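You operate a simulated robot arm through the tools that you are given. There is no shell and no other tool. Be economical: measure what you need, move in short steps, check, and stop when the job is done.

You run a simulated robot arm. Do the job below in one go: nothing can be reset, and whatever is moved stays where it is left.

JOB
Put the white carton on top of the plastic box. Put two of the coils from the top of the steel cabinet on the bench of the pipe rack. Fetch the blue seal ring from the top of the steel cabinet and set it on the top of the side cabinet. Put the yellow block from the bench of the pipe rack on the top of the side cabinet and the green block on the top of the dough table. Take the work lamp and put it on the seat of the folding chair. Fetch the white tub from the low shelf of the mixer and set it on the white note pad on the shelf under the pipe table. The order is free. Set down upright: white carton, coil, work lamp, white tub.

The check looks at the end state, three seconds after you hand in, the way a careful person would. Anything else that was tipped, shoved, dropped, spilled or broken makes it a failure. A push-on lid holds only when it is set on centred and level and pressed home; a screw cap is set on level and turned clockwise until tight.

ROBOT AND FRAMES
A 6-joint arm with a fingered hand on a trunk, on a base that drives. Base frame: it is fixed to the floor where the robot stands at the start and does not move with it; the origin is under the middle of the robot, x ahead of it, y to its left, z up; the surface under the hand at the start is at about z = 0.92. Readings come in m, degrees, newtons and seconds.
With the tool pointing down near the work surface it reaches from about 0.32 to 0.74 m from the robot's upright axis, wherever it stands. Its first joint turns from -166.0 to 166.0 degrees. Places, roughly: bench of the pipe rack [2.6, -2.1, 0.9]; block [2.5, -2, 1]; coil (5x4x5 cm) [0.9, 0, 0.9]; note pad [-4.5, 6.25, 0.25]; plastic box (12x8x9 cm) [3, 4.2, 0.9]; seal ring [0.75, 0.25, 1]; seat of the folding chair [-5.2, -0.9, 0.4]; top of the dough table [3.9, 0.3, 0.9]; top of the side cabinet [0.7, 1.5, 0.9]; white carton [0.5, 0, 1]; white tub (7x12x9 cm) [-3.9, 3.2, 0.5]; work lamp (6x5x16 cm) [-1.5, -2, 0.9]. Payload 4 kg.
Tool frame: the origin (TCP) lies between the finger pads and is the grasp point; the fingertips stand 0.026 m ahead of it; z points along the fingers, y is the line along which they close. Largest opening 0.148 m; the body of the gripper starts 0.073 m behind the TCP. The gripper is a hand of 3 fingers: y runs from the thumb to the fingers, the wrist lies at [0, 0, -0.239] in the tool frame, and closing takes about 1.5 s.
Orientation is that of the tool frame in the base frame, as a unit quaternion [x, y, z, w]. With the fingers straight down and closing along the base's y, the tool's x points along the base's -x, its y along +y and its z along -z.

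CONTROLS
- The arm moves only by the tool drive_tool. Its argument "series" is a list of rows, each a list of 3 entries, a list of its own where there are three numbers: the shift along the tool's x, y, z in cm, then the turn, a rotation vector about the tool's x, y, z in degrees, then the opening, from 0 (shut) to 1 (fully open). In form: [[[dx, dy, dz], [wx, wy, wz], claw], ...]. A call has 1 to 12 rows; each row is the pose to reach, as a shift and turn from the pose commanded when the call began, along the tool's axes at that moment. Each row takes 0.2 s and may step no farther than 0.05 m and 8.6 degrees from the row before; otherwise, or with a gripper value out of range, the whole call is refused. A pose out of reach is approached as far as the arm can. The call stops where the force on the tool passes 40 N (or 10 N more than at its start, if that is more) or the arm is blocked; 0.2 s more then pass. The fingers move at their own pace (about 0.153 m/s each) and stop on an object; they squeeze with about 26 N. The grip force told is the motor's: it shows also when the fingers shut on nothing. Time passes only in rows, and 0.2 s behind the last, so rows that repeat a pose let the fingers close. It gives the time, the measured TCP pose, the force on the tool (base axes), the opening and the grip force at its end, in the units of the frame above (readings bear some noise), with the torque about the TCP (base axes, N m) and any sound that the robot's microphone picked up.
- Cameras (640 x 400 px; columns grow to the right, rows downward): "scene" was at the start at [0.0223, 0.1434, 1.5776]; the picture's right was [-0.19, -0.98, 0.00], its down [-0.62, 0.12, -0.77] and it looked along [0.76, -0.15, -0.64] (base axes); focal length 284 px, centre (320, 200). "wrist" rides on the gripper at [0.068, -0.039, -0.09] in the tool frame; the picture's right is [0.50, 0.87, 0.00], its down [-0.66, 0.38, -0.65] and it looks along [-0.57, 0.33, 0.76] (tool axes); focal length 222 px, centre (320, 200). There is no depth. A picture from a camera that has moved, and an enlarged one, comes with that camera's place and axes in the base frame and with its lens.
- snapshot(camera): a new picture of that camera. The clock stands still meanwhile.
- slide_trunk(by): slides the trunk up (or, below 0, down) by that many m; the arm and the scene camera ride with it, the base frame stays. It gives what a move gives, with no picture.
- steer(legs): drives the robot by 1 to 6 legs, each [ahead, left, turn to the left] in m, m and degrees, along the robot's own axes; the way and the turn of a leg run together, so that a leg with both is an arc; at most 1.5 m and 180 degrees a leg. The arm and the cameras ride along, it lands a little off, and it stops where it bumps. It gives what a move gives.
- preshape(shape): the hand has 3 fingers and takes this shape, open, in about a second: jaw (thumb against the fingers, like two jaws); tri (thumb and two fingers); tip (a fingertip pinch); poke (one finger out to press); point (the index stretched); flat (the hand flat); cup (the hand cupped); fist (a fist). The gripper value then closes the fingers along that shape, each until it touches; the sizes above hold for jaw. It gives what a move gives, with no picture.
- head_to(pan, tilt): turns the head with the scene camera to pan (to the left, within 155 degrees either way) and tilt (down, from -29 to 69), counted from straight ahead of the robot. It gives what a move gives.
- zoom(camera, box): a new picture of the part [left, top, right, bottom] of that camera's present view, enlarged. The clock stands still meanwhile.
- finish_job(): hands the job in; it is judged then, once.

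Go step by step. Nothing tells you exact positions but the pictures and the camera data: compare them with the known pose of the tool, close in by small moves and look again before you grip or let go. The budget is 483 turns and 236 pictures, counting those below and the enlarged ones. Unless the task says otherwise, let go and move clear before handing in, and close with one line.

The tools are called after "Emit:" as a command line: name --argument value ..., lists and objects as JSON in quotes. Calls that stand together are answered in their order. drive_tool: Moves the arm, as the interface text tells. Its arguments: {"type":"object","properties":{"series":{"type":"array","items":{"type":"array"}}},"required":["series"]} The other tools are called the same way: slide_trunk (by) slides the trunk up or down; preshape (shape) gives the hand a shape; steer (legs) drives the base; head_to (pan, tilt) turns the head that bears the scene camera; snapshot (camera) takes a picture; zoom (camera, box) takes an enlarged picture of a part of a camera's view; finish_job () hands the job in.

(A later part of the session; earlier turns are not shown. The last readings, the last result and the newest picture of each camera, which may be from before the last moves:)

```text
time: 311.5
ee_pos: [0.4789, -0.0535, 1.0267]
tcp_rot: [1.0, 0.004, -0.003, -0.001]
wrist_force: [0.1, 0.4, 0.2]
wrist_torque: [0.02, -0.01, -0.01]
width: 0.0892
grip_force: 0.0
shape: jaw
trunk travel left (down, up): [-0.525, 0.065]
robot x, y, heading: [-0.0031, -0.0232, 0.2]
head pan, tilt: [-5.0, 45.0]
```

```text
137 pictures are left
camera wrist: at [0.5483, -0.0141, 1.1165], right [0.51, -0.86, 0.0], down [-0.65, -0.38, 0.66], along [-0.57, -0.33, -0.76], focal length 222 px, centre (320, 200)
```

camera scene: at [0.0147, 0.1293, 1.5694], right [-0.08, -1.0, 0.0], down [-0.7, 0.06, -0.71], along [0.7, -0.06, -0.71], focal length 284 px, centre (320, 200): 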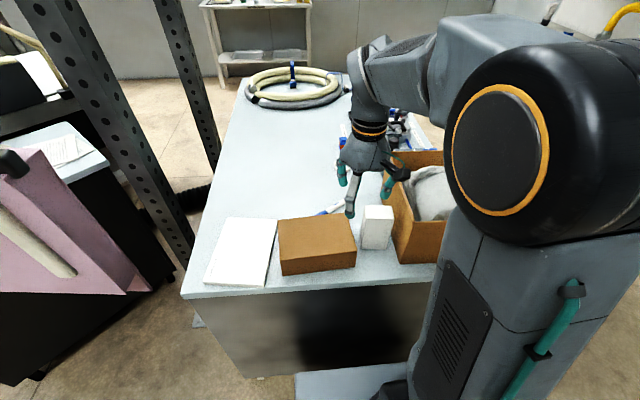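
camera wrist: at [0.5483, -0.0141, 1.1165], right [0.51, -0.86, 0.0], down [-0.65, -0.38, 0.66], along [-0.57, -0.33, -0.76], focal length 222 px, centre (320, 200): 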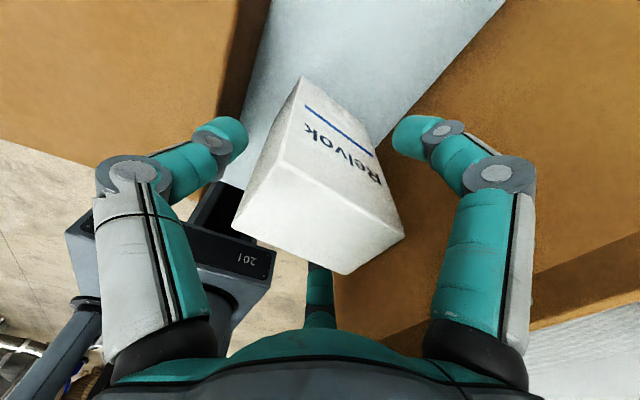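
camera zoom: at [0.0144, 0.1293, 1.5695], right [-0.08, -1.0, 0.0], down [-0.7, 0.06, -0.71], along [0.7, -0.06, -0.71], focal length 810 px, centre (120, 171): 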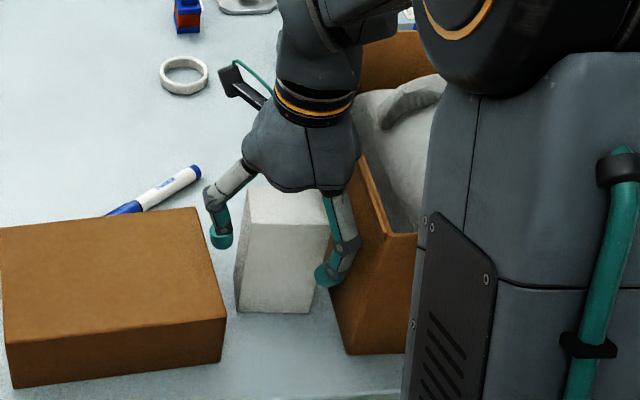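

Nothing touches. I close on the carton.

Emit:
drive_tool --series '[[[0, 0, 0], [0, 0, 0], 0.5], [[0, 0, 0], [0, 0, 0], 0.4], [[0, 0, 0], [0, 0, 0], 0.3], [[0, 0, 0], [0, 0, 0], 0.2], [[0, 0, 0], [0, 0, 0], 0.1], [[0, 0, 0], [0, 0, 0], 0], [[0, 0, 0], [0, 0, 0], 0], [[0, 0, 0], [0, 0, 0], 0]]'

Emit:
snapshot --camera "wrist"

Emit:
zoom --camera "scene" --box '[320, 140, 460, 280]'

```text
time: 313.3
ee_pos: [0.4786, -0.0533, 1.0274]
tcp_rot: [1.0, 0.005, -0.001, -0.001]
wrist_force: [-0.7, -0.8, -0.4]
wrist_torque: [0.02, 0.05, 0.02]
width: 0.0457
grip_force: 25.7
shape: jaw
trunk travel left (down, up): [-0.525, 0.065]
robot x, y, heading: [-0.0068, -0.0239, 0.3]
head pan, tilt: [-5.0, 45.0]
```

```text
136 pictures are left
camera wrist: at [0.5484, -0.0141, 1.1166], right [0.51, -0.86, 0.0], down [-0.65, -0.38, 0.66], along [-0.57, -0.33, -0.76], focal length 222 px, centre (320, 200)
```

wrist: 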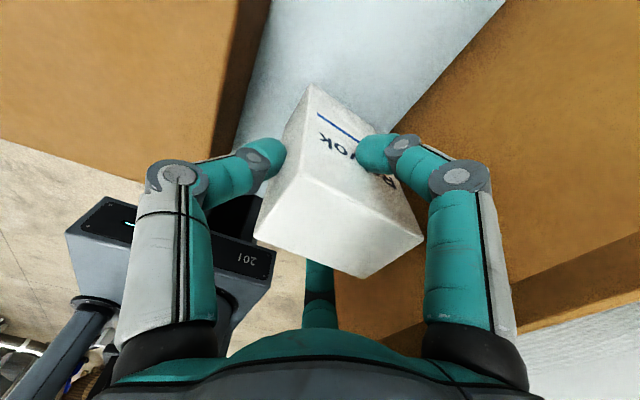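

```text
2.86 times, centred on (390, 210) of scene
camera zoom: at [0.0146, 0.1293, 1.5695], right [-0.08, -1.0, 0.0], down [-0.7, 0.06, -0.71], along [0.7, -0.06, -0.71], focal length 810 px, centre (120, 171)
```

zoom: 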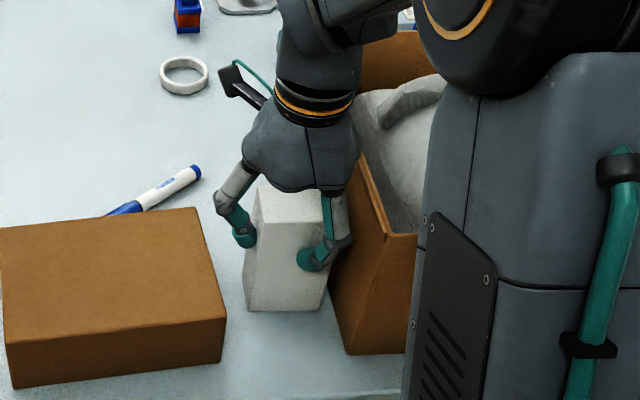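

Gripped. I lift a little and check that it hangs straight.

Emit:
drive_tool --series '[[[0, 0, -1], [0, 0, 0], 0], [[0, 0, -2.5], [0, 0, 0], 0], [[0, 0, -4], [0, 0, 0], 0]]'

Emit:
zoom --camera "scene" --box '[320, 140, 460, 280]'

```text
time: 314.1
ee_pos: [0.4794, -0.054, 1.0674]
tcp_rot: [1.0, 0.005, -0.002, -0.001]
wrist_force: [1.0, 0.1, -1.7]
wrist_torque: [0.02, 0.0, -0.02]
width: 0.0454
grip_force: 26.3
shape: jaw
trunk travel left (down, up): [-0.525, 0.065]
robot x, y, heading: [-0.0038, -0.0217, 0.4]
head pan, tilt: [-5.0, 45.0]
```

```text
2.86 times, centred on (390, 210) of scene
camera zoom: at [0.0145, 0.1293, 1.5694], right [-0.08, -1.0, 0.0], down [-0.7, 0.06, -0.71], along [0.7, -0.06, -0.71], focal length 810 px, centre (120, 171)
```

zoom: 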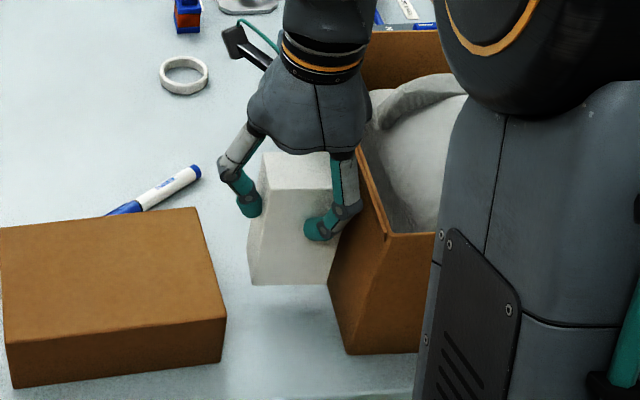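

Emit:
drive_tool --series '[[[0, -1, -4], [0, 0, 0], 0], [[0, -2, -8], [0, 0, 0], 0], [[0, -3, -12], [0, 0, 0], 0], [[-1, -5, -14], [0, 0, 0], 0], [[-2, -8, -14], [0, 0, 0], 0]]'

Emit:
head_to --pan 60 --tilt 15

Emit:
snapshot --camera "wrist"

```text
time: 315.3
ee_pos: [0.4604, 0.0265, 1.2086]
tcp_rot: [1.0, 0.003, -0.002, -0.001]
wrist_force: [-0.2, 0.8, -2.0]
wrist_torque: [0.02, 0.0, -0.01]
width: 0.0455
grip_force: 25.7
shape: jaw
trunk travel left (down, up): [-0.525, 0.065]
robot x, y, heading: [-0.0037, -0.0226, 0.7]
head pan, tilt: [-5.0, 45.0]
```

```text
time: 316.6
ee_pos: [0.4596, 0.0263, 1.2079]
tcp_rot: [1.0, 0.004, -0.001, -0.001]
wrist_force: [0.3, 0.3, -1.9]
wrist_torque: [0.02, -0.02, -0.01]
width: 0.0457
grip_force: 26.0
shape: jaw
trunk travel left (down, up): [-0.525, 0.065]
robot x, y, heading: [-0.005, -0.0213, 0.4]
head pan, tilt: [60.0, 15.0]
```

```text
133 pictures are left
camera wrist: at [0.5287, 0.0655, 1.2975], right [0.51, -0.86, 0.0], down [-0.65, -0.38, 0.66], along [-0.57, -0.33, -0.76], focal length 222 px, centre (320, 200)
```

wrist: 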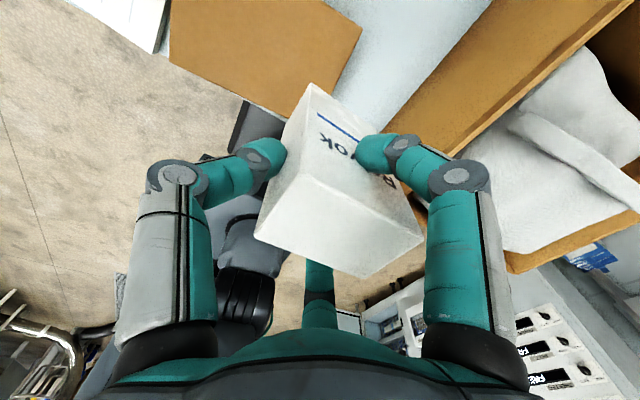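

I drive back and north, then look for a way to the plastic box.

Emit:
steer --legs '[[-0.6, 0, 0], [0, 1.2, 0], [0, 1.2, 0]]'

Emit:
head_to --pan 30 --tilt 15

Emit:
snapshot --camera "scene"

Emit:
head_to --pan 85 --tilt 15

Emit:
snapshot --camera "scene"

```text
time: 331.4
ee_pos: [-0.1629, 2.4113, 1.2087]
tcp_rot: [1.0, 0.004, -0.001, 0.0]
wrist_force: [-0.2, -0.7, -2.0]
wrist_torque: [0.05, 0.02, 0.03]
width: 0.0452
grip_force: 25.7
shape: jaw
trunk travel left (down, up): [-0.525, 0.065]
robot x, y, heading: [-0.6274, 2.3618, 0.4]
head pan, tilt: [60.0, 15.0]
```

```text
time: 332.3
ee_pos: [-0.1628, 2.4107, 1.207]
tcp_rot: [1.0, 0.005, -0.001, -0.001]
wrist_force: [0.3, 0.4, -1.7]
wrist_torque: [0.02, 0.03, 0.03]
width: 0.0452
grip_force: 26.2
shape: jaw
trunk travel left (down, up): [-0.525, 0.065]
robot x, y, heading: [-0.6297, 2.3588, 0.3]
head pan, tilt: [30.0, 15.0]
```

```text
132 pictures are left
camera scene: at [-0.6091, 2.5676, 1.6163], right [0.51, -0.86, 0.0], down [-0.22, -0.13, -0.97], along [0.83, 0.49, -0.26], focal length 284 px, centre (320, 200)
```

scene: 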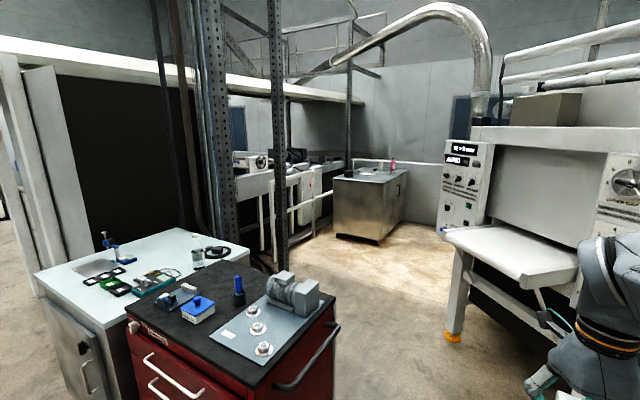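

```text
time: 333.6
ee_pos: [-0.1627, 2.4102, 1.2088]
tcp_rot: [1.0, 0.005, -0.002, -0.001]
wrist_force: [-0.9, -0.7, -1.6]
wrist_torque: [0.03, 0.01, -0.02]
width: 0.0455
grip_force: 26.1
shape: jaw
trunk travel left (down, up): [-0.525, 0.065]
robot x, y, heading: [-0.6303, 2.3587, 0.3]
head pan, tilt: [85.0, 15.0]
```

```text
131 pictures are left
camera scene: at [-0.6821, 2.6133, 1.6163], right [1.0, -0.08, 0.0], down [-0.02, -0.26, -0.97], along [0.08, 0.96, -0.26], focal length 284 px, centre (320, 200)
```

scene: 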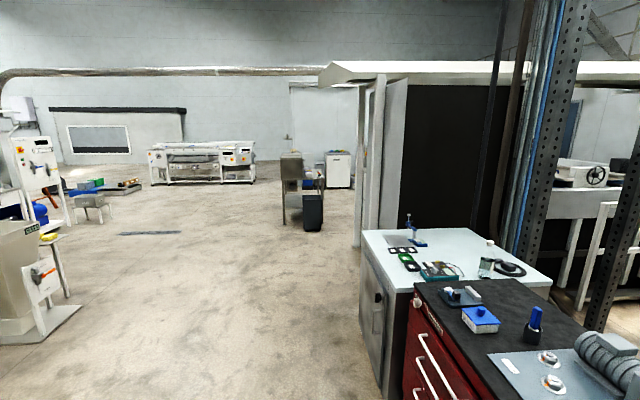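

The stainless cabinet at about (2.9, 4) lies past the gap between the red cart and the sheeter. I turn into that gap and look.

Emit:
steer --legs '[[0.4, -0.05, 0], [0, 0, 60]]'

Emit:
head_to --pan -15 --tilt 35

Emit:
snapshot --camera "scene"

```text
time: 338.7
ee_pos: [-0.0335, 2.7389, 1.2071]
tcp_rot: [0.866, 0.501, -0.002, 0.0]
wrist_force: [-0.2, -0.1, -2.6]
wrist_torque: [-0.01, 0.02, 0.01]
width: 0.0454
grip_force: 25.7
shape: jaw
trunk travel left (down, up): [-0.525, 0.065]
robot x, y, heading: [-0.2282, 2.3104, 59.9]
head pan, tilt: [85.0, 15.0]
```

```text
time: 340.5
ee_pos: [-0.0345, 2.7397, 1.2085]
tcp_rot: [0.866, 0.501, -0.002, 0.0]
wrist_force: [-0.4, 0.4, -1.5]
wrist_torque: [0.0, 0.02, -0.01]
width: 0.0451
grip_force: 26.3
shape: jaw
trunk travel left (down, up): [-0.525, 0.065]
robot x, y, heading: [-0.2258, 2.3164, 59.9]
head pan, tilt: [-15.0, 35.0]
```

```text
130 pictures are left
camera scene: at [-0.3357, 2.4029, 1.5843], right [0.71, -0.71, 0.0], down [-0.41, -0.41, -0.82], along [0.58, 0.58, -0.57], focal length 284 px, centre (320, 200)
```

scene: 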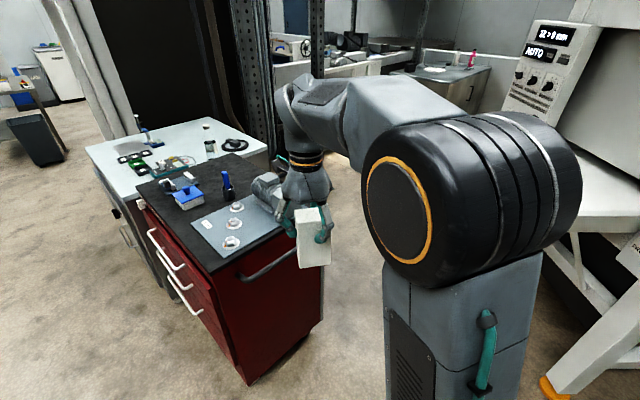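

The gap runs NE at 45°, about 0.9 m wide. I line up and pass through it.

Emit:
steer --legs '[[0, 0, -15], [0, -0.31, 0], [0.5, 0, 0]]'

Emit:
head_to --pan 0 --tilt 35

Emit:
snapshot --camera "scene"

```text
time: 346.0
ee_pos: [0.6453, 2.8088, 1.2083]
tcp_rot: [0.924, 0.381, -0.002, -0.001]
wrist_force: [0.4, -0.2, -1.4]
wrist_torque: [0.03, 0.0, 0.02]
width: 0.045
grip_force: 26.0
shape: jaw
trunk travel left (down, up): [-0.525, 0.065]
robot x, y, heading: [0.3494, 2.4469, 44.7]
head pan, tilt: [-15.0, 35.0]
```

```text
time: 346.8
ee_pos: [0.6458, 2.8095, 1.2072]
tcp_rot: [0.924, 0.382, -0.003, -0.001]
wrist_force: [-0.3, 0.2, -1.4]
wrist_torque: [0.0, -0.01, 0.0]
width: 0.0452
grip_force: 26.2
shape: jaw
trunk travel left (down, up): [-0.525, 0.065]
robot x, y, heading: [0.3494, 2.4475, 44.7]
head pan, tilt: [0.0, 35.0]
```

```text
129 pictures are left
camera scene: at [0.2531, 2.5807, 1.5843], right [0.71, -0.71, 0.0], down [-0.41, -0.4, -0.82], along [0.58, 0.58, -0.57], focal length 284 px, centre (320, 200)
```

scene: 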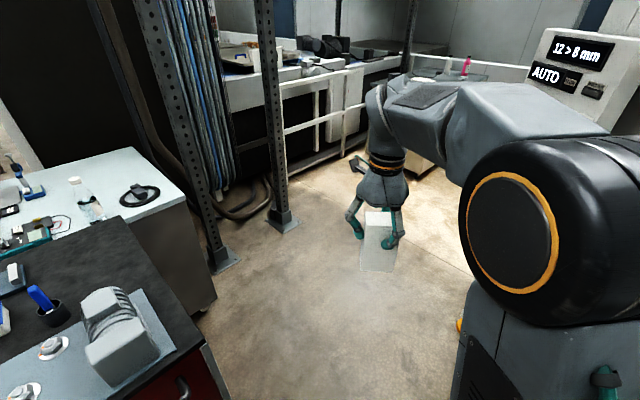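

Emit:
steer --legs '[[1.25, 0, 0]]'

Emit:
head_to --pan -20 --tilt 25

Emit:
snapshot --camera "scene"

```text
time: 353.1
ee_pos: [1.5353, 3.6863, 1.208]
tcp_rot: [0.925, 0.38, -0.001, 0.0]
wrist_force: [0.7, -0.5, -0.5]
wrist_torque: [-0.01, -0.01, 0.0]
width: 0.0451
grip_force: 25.9
shape: jaw
trunk travel left (down, up): [-0.525, 0.065]
robot x, y, heading: [1.2355, 3.3256, 44.6]
head pan, tilt: [0.0, 35.0]
```

```text
time: 353.9
ee_pos: [1.5337, 3.6856, 1.2085]
tcp_rot: [0.925, 0.379, -0.002, -0.001]
wrist_force: [-0.9, -0.2, -1.5]
wrist_torque: [0.05, 0.04, 0.0]
width: 0.0451
grip_force: 25.3
shape: jaw
trunk travel left (down, up): [-0.525, 0.065]
robot x, y, heading: [1.236, 3.3279, 44.6]
head pan, tilt: [-20.0, 25.0]
```

```text
128 pictures are left
camera scene: at [1.1625, 3.4371, 1.6], right [0.42, -0.91, 0.0], down [-0.38, -0.18, -0.91], along [0.82, 0.38, -0.42], focal length 284 px, centre (320, 200)
```

scene: 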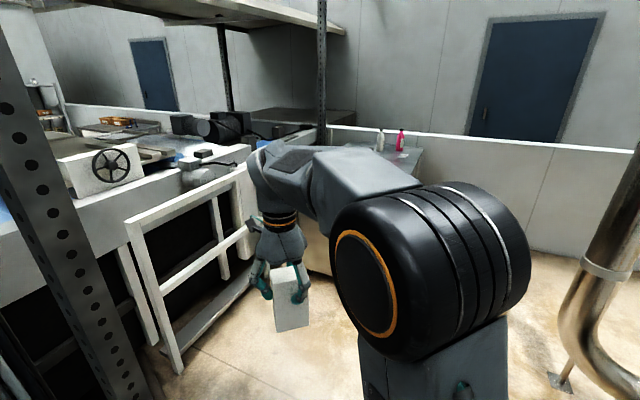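

Emit:
steer --legs '[[0, 0, -44.6], [0.8, 0.55, 0]]'

Emit:
head_to --pan 0 --tilt 25

Emit:
snapshot --camera "scene"

```text
time: 361.0
ee_pos: [2.5069, 3.9181, 1.2086]
tcp_rot: [1.0, -0.002, -0.002, 0.0]
wrist_force: [0.7, 0.4, -2.7]
wrist_torque: [0.02, 0.0, 0.0]
width: 0.045
grip_force: 26.0
shape: jaw
trunk travel left (down, up): [-0.525, 0.065]
robot x, y, heading: [2.0422, 3.8752, -0.3]
head pan, tilt: [-20.0, 25.0]
```

```text
time: 361.8
ee_pos: [2.5075, 3.9176, 1.2077]
tcp_rot: [1.0, -0.001, -0.002, 0.0]
wrist_force: [0.7, 0.4, -3.3]
wrist_torque: [0.01, -0.02, 0.02]
width: 0.045
grip_force: 25.8
shape: jaw
trunk travel left (down, up): [-0.525, 0.065]
robot x, y, heading: [2.0401, 3.874, -0.2]
head pan, tilt: [0.0, 25.0]
```

```text
127 pictures are left
camera scene: at [2.0739, 4.0327, 1.6], right [0.0, -1.0, 0.0], down [-0.42, 0.0, -0.91], along [0.91, 0.0, -0.42], focal length 284 px, centre (320, 200)
```

scene: 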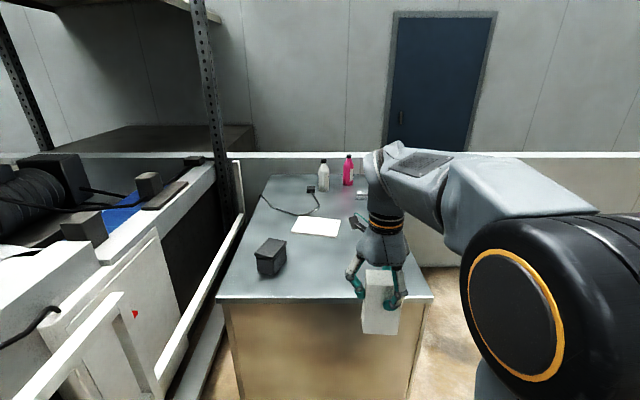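

The dark box at about (2.98, 4.2) must be the plastic box. I zoom in on it.

Emit:
zoom --camera "scene" --box '[210, 170, 400, 310]'

```text
2.86 times, centred on (305, 240) of scene
camera zoom: at [2.0739, 4.0327, 1.6], right [0.0, -1.0, 0.0], down [-0.42, 0.0, -0.91], along [0.91, 0.0, -0.42], focal length 810 px, centre (363, 86)
```

zoom: 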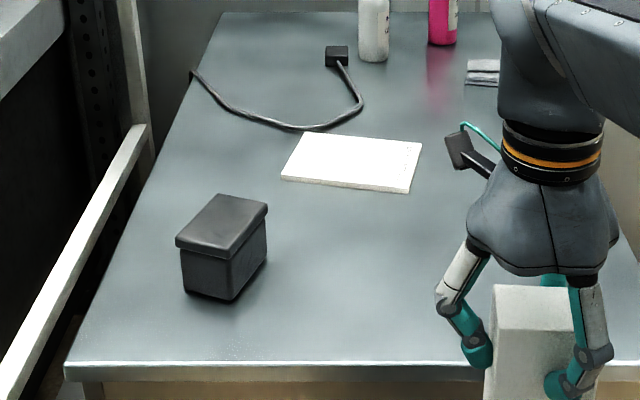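

Emit:
steer --legs '[[0.33, 0.05, 0]]'

Emit:
snapshot --camera "scene"

Emit:
snapshot --camera "wrist"

```text
time: 364.0
ee_pos: [2.8358, 3.9655, 1.2084]
tcp_rot: [1.0, -0.002, -0.001, -0.001]
wrist_force: [0.2, -0.2, -1.7]
wrist_torque: [0.01, 0.0, -0.01]
width: 0.0453
grip_force: 25.8
shape: jaw
trunk travel left (down, up): [-0.525, 0.065]
robot x, y, heading: [2.3722, 3.9231, -0.3]
head pan, tilt: [0.0, 25.0]
```

```text
125 pictures are left
camera scene: at [2.4037, 4.0816, 1.6], right [0.0, -1.0, 0.0], down [-0.42, 0.0, -0.91], along [0.91, 0.0, -0.42], focal length 284 px, centre (320, 200)
```

scene: 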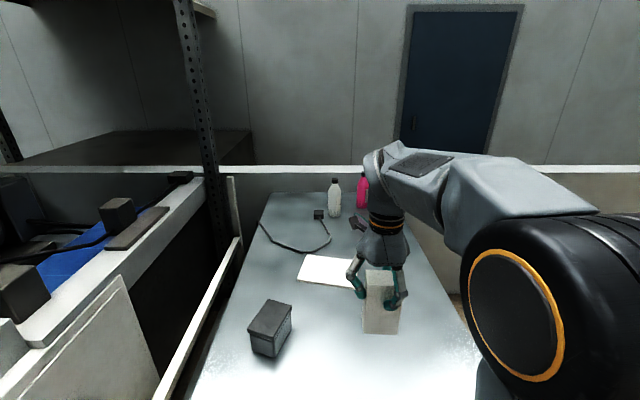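

```text
124 pictures are left
camera wrist: at [2.9058, 4.0052, 1.2973], right [0.5, -0.87, 0.0], down [-0.65, -0.38, 0.66], along [-0.57, -0.32, -0.76], focal length 222 px, centre (320, 200)
```

wrist: 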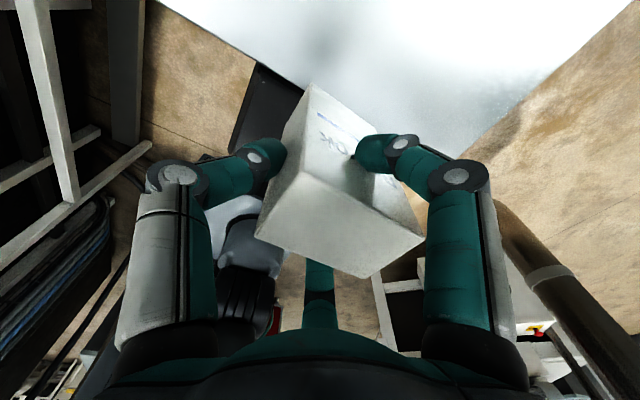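

Emit:
zoom --camera "scene" --box '[220, 280, 330, 370]'

Emit:
head_to --pan 0 --tilt 45

Emit:
snapshot --camera "scene"

```text
4.44 times, centred on (275, 325) of scene
camera zoom: at [2.4037, 4.0816, 1.6], right [0.0, -1.0, 0.0], down [-0.42, 0.0, -0.91], along [0.91, 0.0, -0.42], focal length 1260 px, centre (520, -356)
```

zoom: 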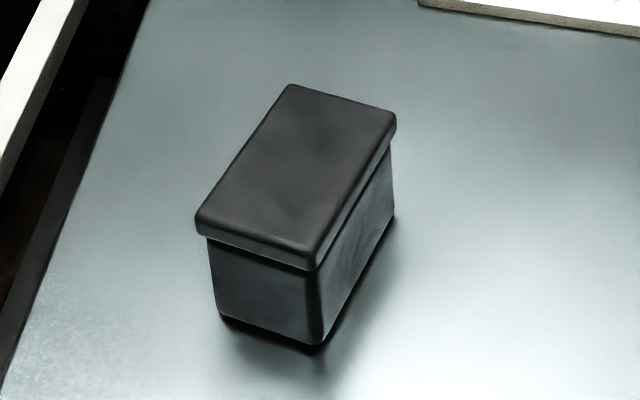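

```text
time: 364.9
ee_pos: [2.8366, 3.9655, 1.207]
tcp_rot: [1.0, -0.002, -0.002, -0.001]
wrist_force: [-0.1, 0.2, -1.6]
wrist_torque: [-0.01, -0.01, -0.02]
width: 0.0453
grip_force: 25.9
shape: jaw
trunk travel left (down, up): [-0.525, 0.065]
robot x, y, heading: [2.3713, 3.9207, -0.1]
head pan, tilt: [0.0, 45.0]
```

```text
122 pictures are left
camera scene: at [2.3925, 4.0816, 1.5695], right [0.0, -1.0, 0.0], down [-0.71, 0.0, -0.71], along [0.71, 0.0, -0.71], focal length 284 px, centre (320, 200)
```

scene: 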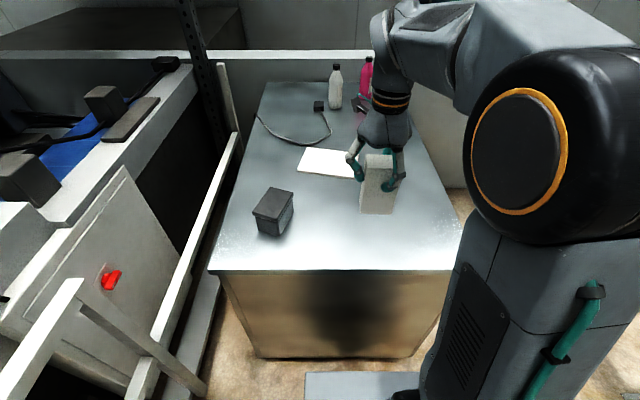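

The plastic box lid is centred at about (2.970, 4.215), top z≈0.987, turned -19°. The carton hangs 1 cm off the tool centre. I move over it and turn to match.

Emit:
drive_tool --series '[[[2, -3.8, 0], [0, 0, 0], 0], [[4, -7.6, 0], [0, 0, 0], 0], [[6, -11.4, 0], [0, 0, 4], 0], [[8, -15.2, 0], [0, 0, 8], 0], [[10, -19, 0], [0, 0, 12], 0], [[12, -22.8, 0], [0, 0, 16], 0], [[13.5, -25.8, 0], [0, 0, 19], 0], [[13.5, -25.8, 4], [0, 0, 19], 0], [[13.5, -25.8, 7], [0, 0, 19], 0]]'

Emit:
zoom --camera "scene" --box '[200, 120, 360, 280]'

Emit:
snapshot --camera "wrist"

```text
time: 366.9
ee_pos: [2.9717, 4.2249, 1.1378]
tcp_rot: [0.986, -0.167, -0.002, -0.001]
wrist_force: [-0.4, -0.8, -1.8]
wrist_torque: [0.03, -0.02, -0.01]
width: 0.0449
grip_force: 26.4
shape: jaw
out of reach, approached as far as the arm can: row 7
trunk travel left (down, up): [-0.525, 0.065]
robot x, y, heading: [2.3746, 3.9242, -0.2]
head pan, tilt: [0.0, 45.0]
```

```text
2.50 times, centred on (280, 200) of scene
camera zoom: at [2.3923, 4.0817, 1.5695], right [0.0, -1.0, 0.0], down [-0.71, 0.0, -0.71], along [0.71, 0.0, -0.71], focal length 709 px, centre (420, 200)
```

zoom: 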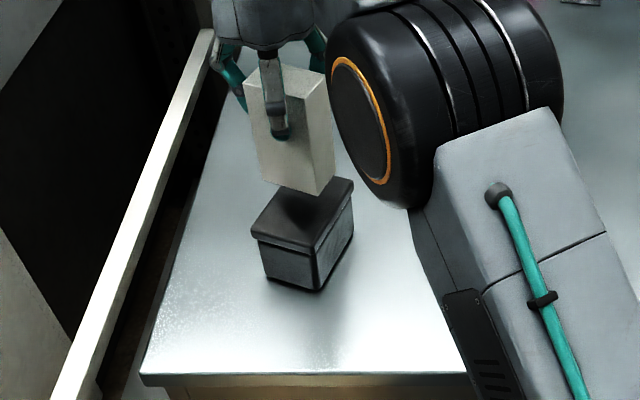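

```text
120 pictures are left
camera wrist: at [3.049, 4.2385, 1.2275], right [0.19, -0.98, 0.0], down [-0.74, -0.14, 0.66], along [-0.64, -0.12, -0.75], focal length 222 px, centre (320, 200)
```

wrist: 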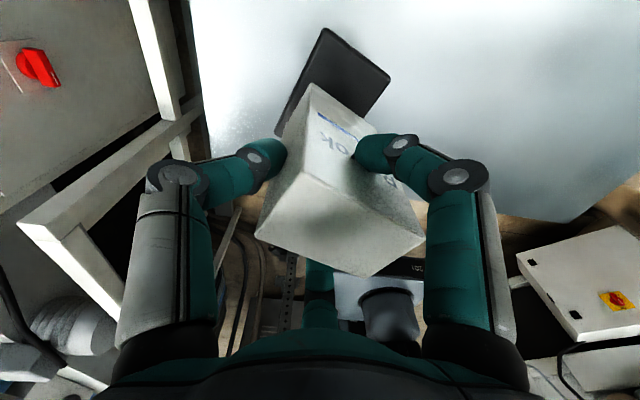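

Aligned, about 1.5 cm too far. I correct and descend.

Emit:
drive_tool --series '[[[-1.1, 1.0, 0], [0, 0, 0], 0], [[-1.1, 1.0, 1.5], [0, 0, 0], 0], [[-1.1, 1.0, 3], [0, 0, 0], 0]]'

Emit:
zoom --camera "scene" --box '[220, 140, 340, 260]'

```text
time: 367.7
ee_pos: [2.9584, 4.2193, 1.108]
tcp_rot: [0.986, -0.167, -0.002, 0.0]
wrist_force: [0.0, 0.5, -1.4]
wrist_torque: [0.01, 0.0, 0.04]
width: 0.0448
grip_force: 25.8
shape: jaw
trunk travel left (down, up): [-0.525, 0.065]
robot x, y, heading: [2.3691, 3.9215, -0.4]
head pan, tilt: [0.0, 45.0]
```

```text
3.33 times, centred on (280, 200) of scene
camera zoom: at [2.3929, 4.0818, 1.5694], right [0.0, -1.0, 0.0], down [-0.71, 0.0, -0.71], along [0.71, 0.0, -0.71], focal length 945 px, centre (453, 200)
```

zoom: 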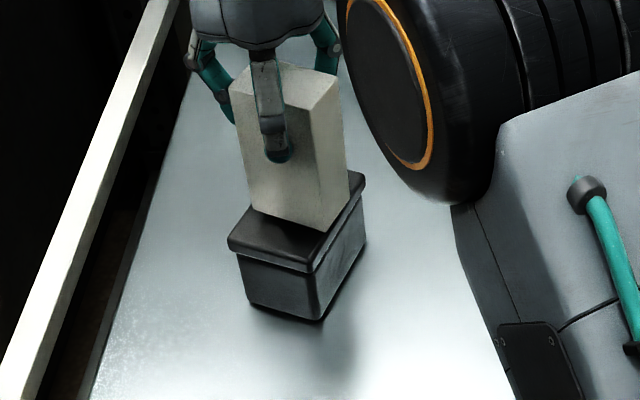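

Centred well. I lower to contact.

Emit:
drive_tool --series '[[[0, 0, 0.4], [0, 0, 0], 0], [[0, 0, 0.8], [0, 0, 0], 0], [[0, 0, 1.0], [0, 0, 0], 0], [[0, 0, 1.2], [0, 0, 0], 0], [[0, 0, 1.4], [0, 0, 0], 0], [[0, 0, 1.6], [0, 0, 0], 0]]'

Emit:
zoom --camera "scene" --box '[220, 140, 340, 260]'

```text
time: 369.1
ee_pos: [2.9587, 4.2188, 1.0947]
tcp_rot: [0.986, -0.167, 0.0, -0.001]
wrist_force: [-0.1, 1.0, 10.3]
wrist_torque: [-0.03, -0.02, 0.01]
width: 0.0451
grip_force: 25.6
shape: jaw
trunk travel left (down, up): [-0.525, 0.065]
robot x, y, heading: [2.3739, 3.9203, -0.1]
head pan, tilt: [0.0, 45.0]
```

```text
3.33 times, centred on (280, 200) of scene
camera zoom: at [2.3916, 4.0814, 1.5697], right [0.0, -1.0, 0.0], down [-0.71, 0.0, -0.71], along [0.71, 0.0, -0.71], focal length 945 px, centre (453, 200)
```

zoom: 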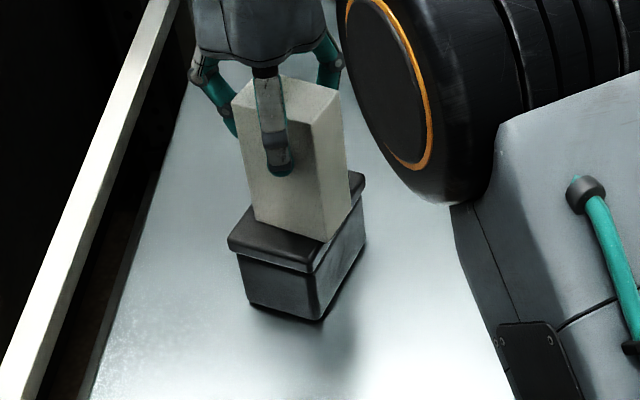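

The carton stands on the lid with full support. I release and rise straight up.

Emit:
drive_tool --series '[[[0, 0, 1.5], [0, 0, 0], 0.1], [[0, 0, 1.5], [0, 0, 0], 0.3], [[0, 0, 1.5], [0, 0, 0], 0.4], [[0, 0, 1.5], [0, 0, 0], 0.5], [[0, 0, 1.5], [0, 0, 0], 0.6], [[0, 0, 1.5], [0, 0, 0], 0.65], [[0, 0, 1.5], [0, 0, 0], 0.65]]'

Emit:
zoom --camera "scene" --box '[220, 140, 340, 260]'

Emit:
snapshot --camera "wrist"

```text
time: 369.4
ee_pos: [2.9587, 4.2199, 1.0922]
tcp_rot: [0.986, -0.166, 0.004, -0.006]
wrist_force: [-2.1, 0.8, 19.5]
wrist_torque: [0.03, -0.02, 0.06]
width: 0.0468
grip_force: 26.6
shape: jaw
trunk travel left (down, up): [-0.525, 0.065]
robot x, y, heading: [2.3712, 3.9218, -0.2]
head pan, tilt: [0.0, 45.0]
stopped in row 1: the force on the tool passed its limit at 44 N (the readings are from after the stop); the commanded pose is now the measured one
```

```text
3.33 times, centred on (280, 200) of scene
camera zoom: at [2.3905, 4.081, 1.5697], right [0.0, -1.0, 0.0], down [-0.71, 0.0, -0.71], along [0.71, 0.0, -0.71], focal length 945 px, centre (453, 200)
```

zoom: 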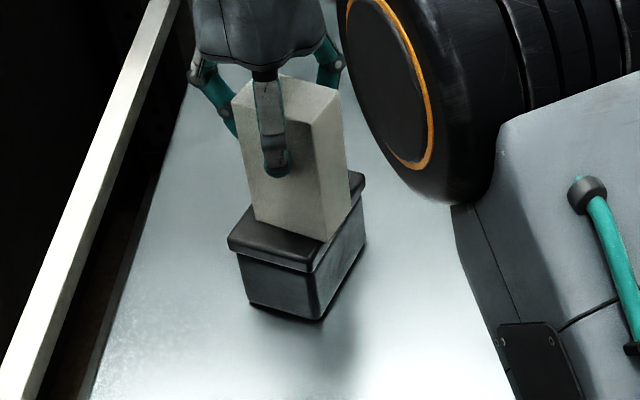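

```text
116 pictures are left
camera wrist: at [3.0353, 4.2336, 1.1825], right [0.19, -0.98, -0.01], down [-0.75, -0.15, 0.64], along [-0.63, -0.12, -0.77], focal length 222 px, centre (320, 200)
```

wrist: 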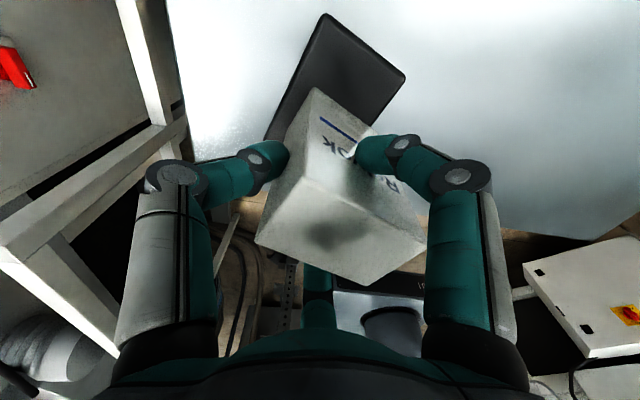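

I mis-set the depth and pressed a bit, but nothing moved. Now I open in place.

Emit:
drive_tool --series '[[[0, 0, -0.1], [0, 0, 0], 0], [[0, 0, -0.1], [0, 0, 0], 0.35], [[0, 0, -0.1], [0, 0, 0], 0.45], [[0, 0, -0.1], [0, 0, 0], 0.55], [[0, 0, -0.1], [0, 0, 0], 0.65], [[0, 0, -0.1], [0, 0, 0], 0.65]]'

Emit:
zoom --camera "scene" --box '[220, 140, 340, 260]'

Emit:
snapshot --camera "wrist"

```text
time: 370.8
ee_pos: [2.96, 4.2184, 1.0892]
tcp_rot: [0.986, -0.166, 0.003, -0.005]
wrist_force: [0.2, 1.0, -0.4]
wrist_torque: [-0.02, 0.01, -0.01]
width: 0.0956
grip_force: 0.0
shape: jaw
trunk travel left (down, up): [-0.525, 0.065]
robot x, y, heading: [2.3737, 3.9245, -0.2]
head pan, tilt: [0.0, 45.0]
```

```text
3.33 times, centred on (280, 200) of scene
camera zoom: at [2.3924, 4.0816, 1.5694], right [0.0, -1.0, 0.0], down [-0.71, 0.0, -0.71], along [0.71, 0.0, -0.71], focal length 945 px, centre (453, 200)
```

zoom: 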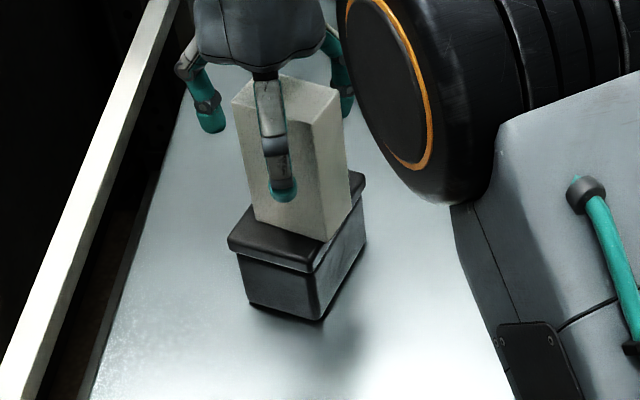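

```text
114 pictures are left
camera wrist: at [3.0368, 4.2338, 1.1796], right [0.19, -0.98, -0.01], down [-0.75, -0.15, 0.65], along [-0.64, -0.12, -0.76], focal length 222 px, centre (320, 200)
```

wrist: 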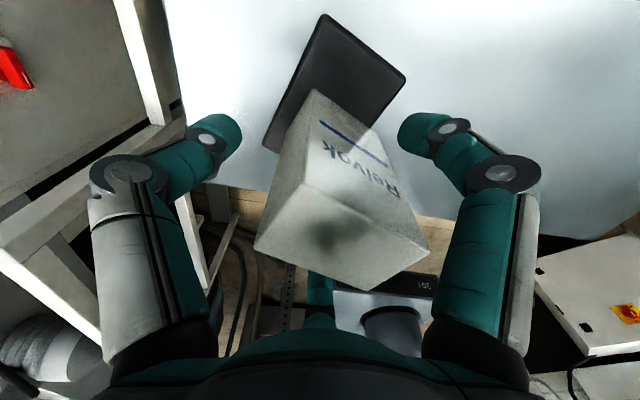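

Emit:
drive_tool --series '[[[0, 0, -2], [0, 0, 0], 0.65], [[0, 0, -4], [0, 0, 0], 0.65], [[0, 0, -7], [0, 0, 0], 0.65], [[0, 0, -10], [0, 0, 0], 0.65]]'

Emit:
snapshot --camera "scene"

```text
time: 371.8
ee_pos: [2.9606, 4.2188, 1.1895]
tcp_rot: [0.986, -0.167, 0.003, -0.005]
wrist_force: [0.0, -0.2, -1.0]
wrist_torque: [0.01, 0.01, -0.02]
width: 0.0958
grip_force: 0.1
shape: jaw
trunk travel left (down, up): [-0.525, 0.065]
robot x, y, heading: [2.3727, 3.9211, -0.2]
head pan, tilt: [0.0, 45.0]
```

```text
113 pictures are left
camera scene: at [2.3925, 4.0817, 1.5694], right [0.0, -1.0, 0.0], down [-0.71, 0.0, -0.71], along [0.71, 0.0, -0.71], focal length 284 px, centre (320, 200)
```

scene: 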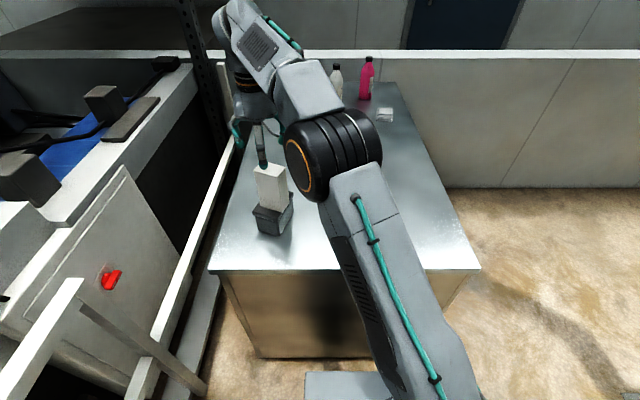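

The carton stands on the plastic box. I draw the arm back and level it.

Emit:
drive_tool --series '[[[0, 0, -3], [0, 0, 0], 0.65], [[-0.5, 4.5, -3], [0, 0, -4], 0.65], [[-1, 9, -3], [-0.3, -0.1, -8], 0.65], [[-1.5, 13.5, -3], [-0.6, -0.2, -12], 0.65], [[-2, 18, -3], [-0.6, -0.2, -16], 0.65], [[-2.5, 22.5, -3], [-0.6, -0.2, -19], 0.65], [[-3, 27, -3], [-0.6, -0.2, -19], 0.65]]'

Emit:
head_to --pan 0 --tilt 30

Emit:
zoom --camera "scene" --box '[180, 160, 400, 340]'

```text
time: 373.4
ee_pos: [2.8416, 3.9717, 1.2173]
tcp_rot: [1.0, 0.0, 0.001, 0.001]
wrist_force: [-0.1, 0.0, -0.3]
wrist_torque: [0.01, -0.02, -0.03]
width: 0.0958
grip_force: 0.1
shape: jaw
trunk travel left (down, up): [-0.525, 0.065]
robot x, y, heading: [2.3748, 3.9241, -0.3]
head pan, tilt: [0.0, 45.0]
```

```text
time: 374.2
ee_pos: [2.8424, 3.9726, 1.216]
tcp_rot: [1.0, -0.002, 0.001, 0.0]
wrist_force: [0.4, -0.1, 0.4]
wrist_torque: [-0.02, 0.01, 0.01]
width: 0.0961
grip_force: 0.1
shape: jaw
trunk travel left (down, up): [-0.525, 0.065]
robot x, y, heading: [2.3724, 3.922, -0.2]
head pan, tilt: [0.0, 30.0]
```

```text
2.22 times, centred on (290, 250) of scene
camera zoom: at [2.4016, 4.0816, 1.592], right [0.0, -1.0, 0.0], down [-0.5, 0.0, -0.87], along [0.87, 0.0, -0.5], focal length 630 px, centre (387, 89)
```

zoom: 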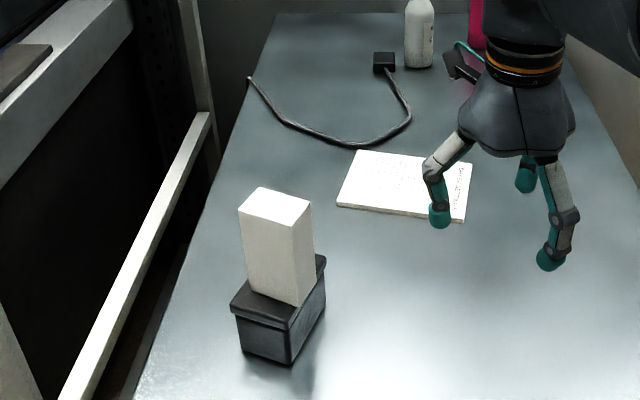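

The carton is placed. Now I leave through the gap again, towards the mixer with the white tub.

Emit:
steer --legs '[[-0.33, -0.05, 0], [-0.8, -0.55, 0], [0, 0, 44.6], [-1.25, 0, 0], [-0.7, 0, 0]]'

Emit:
drive_tool --series '[[[0, 0, 0], [0, 0, -8.5], 0.6], [[0, 0, 0], [0, 0, -17], 0.6], [[0, 0, 0], [0, 0, -25.5], 0.6], [[0, 0, 0], [0, 0, -34], 0.6], [[0, 0, 0], [0, 0, -42.5], 0.6], [[0, 0, 0], [0, 0, -51], 0.6], [[0, 0, 0], [0, 0, -59.5], 0.6], [[0, 0, 0], [0, 0, -68], 0.6], [[0, 0, 0], [0, 0, -76.5], 0.6], [[0, 0, 0], [0, 0, -85], 0.6], [[0, 0, 0], [0, 0, -90], 0.6]]'

Emit:
drive_tool --series '[[[0, 0, 0], [0, 0, -8.5], 0.6], [[0, 0, 0], [0, 0, -17], 0.6], [[0, 0, 0], [0, 0, -25.5], 0.6], [[0, 0, 0], [0, 0, -34], 0.6], [[0, 0, 0], [0, 0, -42.5], 0.6], [[0, 0, 0], [0, 0, -51], 0.6], [[0, 0, 0], [0, 0, -59.5], 0.6], [[0, 0, 0], [0, 0, -68], 0.6], [[0, 0, 0], [0, 0, -76.5], 0.6], [[0, 0, 0], [0, 0, -85], 0.6], [[0, 0, 0], [0, 0, -90], 0.6]]'

```text
time: 392.5
ee_pos: [0.1315, 2.3313, 1.2172]
tcp_rot: [0.926, 0.378, 0.002, 0.0]
wrist_force: [0.1, 0.1, -0.1]
wrist_torque: [-0.02, 0.0, 0.01]
width: 0.0957
grip_force: 0.0
shape: jaw
trunk travel left (down, up): [-0.525, 0.065]
robot x, y, heading: [-0.1726, 1.9662, 44.2]
head pan, tilt: [0.0, 30.0]
```

```text
time: 394.9
ee_pos: [0.1325, 2.3302, 1.2161]
tcp_rot: [0.387, 0.922, 0.002, 0.001]
wrist_force: [-0.3, -0.3, 0.4]
wrist_torque: [0.0, 0.01, 0.01]
width: 0.0893
grip_force: 0.1
shape: jaw
trunk travel left (down, up): [-0.525, 0.065]
robot x, y, heading: [-0.1735, 1.9655, 43.9]
head pan, tilt: [0.0, 30.0]
```

```text
time: 397.3
ee_pos: [0.132, 2.3315, 1.2158]
tcp_rot: [-0.378, 0.926, 0.0, 0.002]
wrist_force: [-0.1, 0.4, -0.2]
wrist_torque: [-0.01, -0.02, -0.01]
width: 0.0893
grip_force: 0.1
shape: jaw
trunk travel left (down, up): [-0.525, 0.065]
robot x, y, heading: [-0.1655, 1.9626, 44.1]
head pan, tilt: [0.0, 30.0]
```

Emit:
steer --legs '[[0, 0, 120], [1.2, 0, 0]]'

Emit:
head_to --pan 0 --tilt 12

Emit:
snapshot --camera "scene"

```text
time: 408.4
ee_pos: [-1.7921, 2.3376, 1.2169]
tcp_rot: [0.992, -0.129, -0.001, -0.001]
wrist_force: [0.5, 1.1, -0.7]
wrist_torque: [0.01, -0.01, -0.02]
width: 0.0894
grip_force: 0.0
shape: jaw
trunk travel left (down, up): [-0.525, 0.065]
robot x, y, heading: [-1.3224, 2.2678, 165.4]
head pan, tilt: [0.0, 30.0]
```

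```text
time: 409.2
ee_pos: [-1.7921, 2.338, 1.2154]
tcp_rot: [0.992, -0.129, -0.002, -0.001]
wrist_force: [-0.5, -0.2, 0.4]
wrist_torque: [0.0, 0.0, -0.03]
width: 0.0896
grip_force: 0.1
shape: jaw
trunk travel left (down, up): [-0.525, 0.065]
robot x, y, heading: [-1.3225, 2.2685, 165.2]
head pan, tilt: [0.0, 12.0]
```

```text
111 pictures are left
camera scene: at [-1.3985, 2.12, 1.6211], right [0.26, 0.97, 0.0], down [0.2, -0.05, -0.98], along [-0.95, 0.25, -0.21], focal length 284 px, centre (320, 200)
```

scene: 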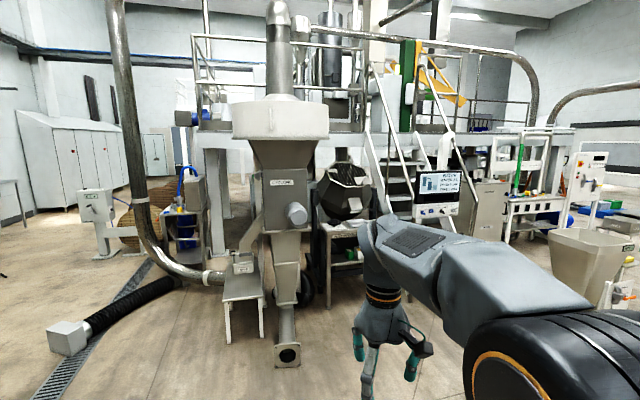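

Emit:
zoom --camera "scene" --box '[290, 150, 470, 310]'

```text
2.50 times, centred on (380, 230) of scene
camera zoom: at [-1.3985, 2.12, 1.6211], right [0.26, 0.97, 0.0], down [0.2, -0.05, -0.98], along [-0.95, 0.25, -0.21], focal length 709 px, centre (170, 125)
```

zoom: 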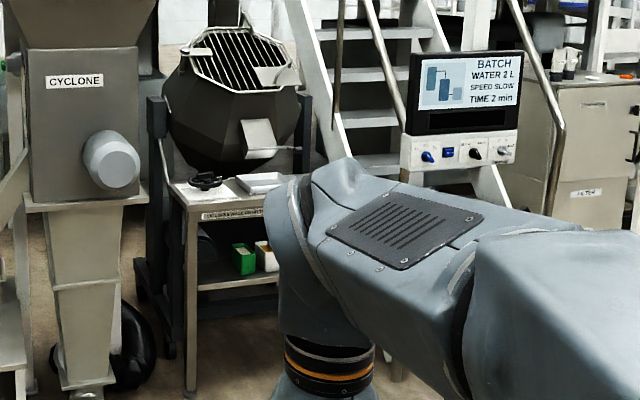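

The tub is on the low shelf (z≈0.44) under the mixer table's top (z≈0.79), so I must reach in horizontally. I drive in front of it.

Emit:
steer --legs '[[0, 0, 14.8], [0.9, 0, 0], [0, -1.0, 0]]'

Emit:
head_to --pan 0 --tilt 30

Emit:
snapshot --camera "scene"

```text
time: 419.6
ee_pos: [-2.696, 3.2185, 1.2165]
tcp_rot: [1.0, 0.001, -0.003, -0.001]
wrist_force: [0.7, 0.1, -0.2]
wrist_torque: [-0.01, 0.03, -0.01]
width: 0.0894
grip_force: 0.1
shape: jaw
trunk travel left (down, up): [-0.525, 0.065]
robot x, y, heading: [-2.226, 3.2708, -180.1]
head pan, tilt: [0.0, 12.0]
```

```text
time: 420.5
ee_pos: [-2.6955, 3.2192, 1.216]
tcp_rot: [1.0, 0.002, -0.002, -0.001]
wrist_force: [0.5, -1.6, -0.7]
wrist_torque: [-0.03, 0.05, 0.0]
width: 0.0896
grip_force: 0.1
shape: jaw
trunk travel left (down, up): [-0.525, 0.065]
robot x, y, heading: [-2.2252, 3.2755, -179.9]
head pan, tilt: [0.0, 30.0]
```

```text
109 pictures are left
camera scene: at [-2.2571, 3.1101, 1.5921], right [0.0, 1.0, 0.0], down [0.5, 0.0, -0.87], along [-0.87, 0.0, -0.5], focal length 284 px, centre (320, 200)
```

scene: 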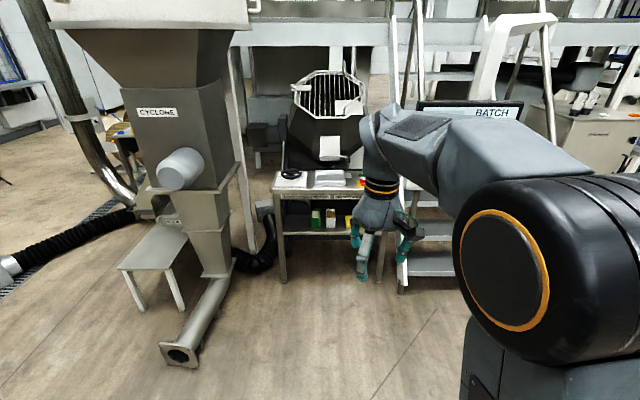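

Emit:
slide_trunk --by -0.4

Emit:
snapshot --camera "scene"

Emit:
zoom --camera "scene" --box '[250, 80, 410, 200]'

```text
time: 424.3
ee_pos: [-2.6958, 3.2176, 0.8165]
tcp_rot: [1.0, 0.002, -0.002, -0.001]
wrist_force: [-0.2, 0.4, 0.4]
wrist_torque: [0.01, -0.03, 0.02]
width: 0.0893
grip_force: 0.1
shape: jaw
trunk travel left (down, up): [-0.125, 0.465]
robot x, y, heading: [-2.2232, 3.2705, -179.7]
head pan, tilt: [0.0, 30.0]
```

```text
108 pictures are left
camera scene: at [-2.257, 3.1101, 1.1921], right [0.0, 1.0, 0.0], down [0.5, 0.0, -0.87], along [-0.87, 0.0, -0.5], focal length 284 px, centre (320, 200)
```

scene: 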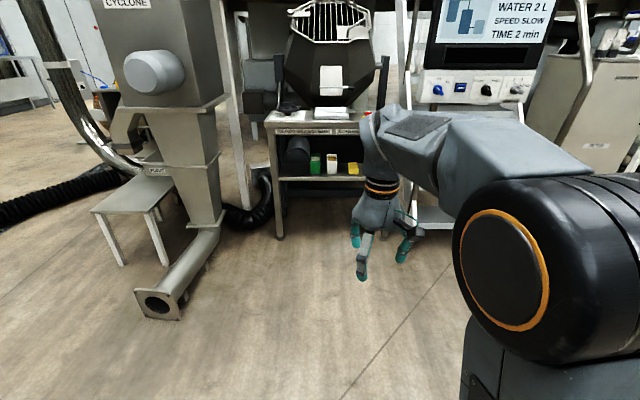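

```text
3.33 times, centred on (330, 140) of scene
camera zoom: at [-2.257, 3.1101, 1.1921], right [0.0, 1.0, 0.0], down [0.5, 0.0, -0.87], along [-0.87, 0.0, -0.5], focal length 945 px, centre (287, 400)
```

zoom: 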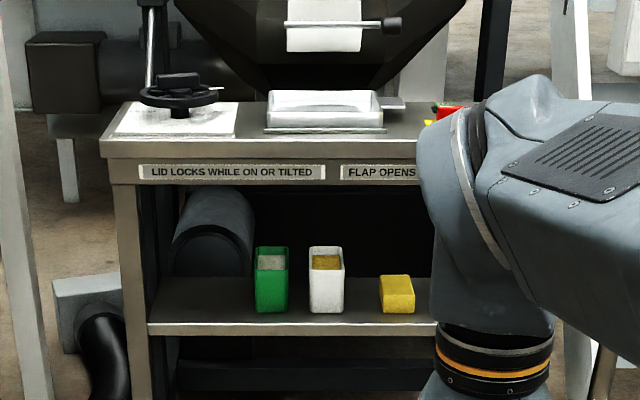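

The tub (7 cm wide, 12 deep, 9 tall, open, with contents) is at about (-3.95, 3.185), base z≈0.446, between a green tub and a butter block. I will reach in with the hand level, thumb on top of the front rim and a finger on each side. I first pitch the hand level in free space.

Emit:
drive_tool --series '[[[-3.5, 0, -0.3], [0, -8.5, 0], 0.6], [[-7, 0, -1], [0, -17, 0], 0.6], [[-10.3, 0, -2.3], [0, -25.5, 0], 0.6], [[-13.4, 0, -4.1], [0, -34, 0], 0.6], [[-16.1, 0, -6.3], [0, -42.5, 0], 0.6], [[-18.6, 0, -8.9], [0, -51, 0], 0.6], [[-20.6, 0, -11.8], [0, -59.5, 0], 0.6], [[-22.2, 0, -14.9], [0, -68, 0], 0.6], [[-23.2, 0, -18.3], [0, -76.5, 0], 0.6], [[-23.8, 0, -21.8], [0, -85, 0], 0.6], [[-23.9, 0, -23.9], [0, -90, 0], 0.6]]'

```text
time: 426.7
ee_pos: [-2.9338, 3.2171, 1.0563]
tcp_rot: [-0.706, 0.001, 0.708, -0.002]
wrist_force: [-0.4, -0.9, -0.1]
wrist_torque: [0.01, -0.04, -0.01]
width: 0.0894
grip_force: 0.0
shape: jaw
trunk travel left (down, up): [-0.125, 0.465]
robot x, y, heading: [-2.2251, 3.2735, -180.0]
head pan, tilt: [0.0, 30.0]
```

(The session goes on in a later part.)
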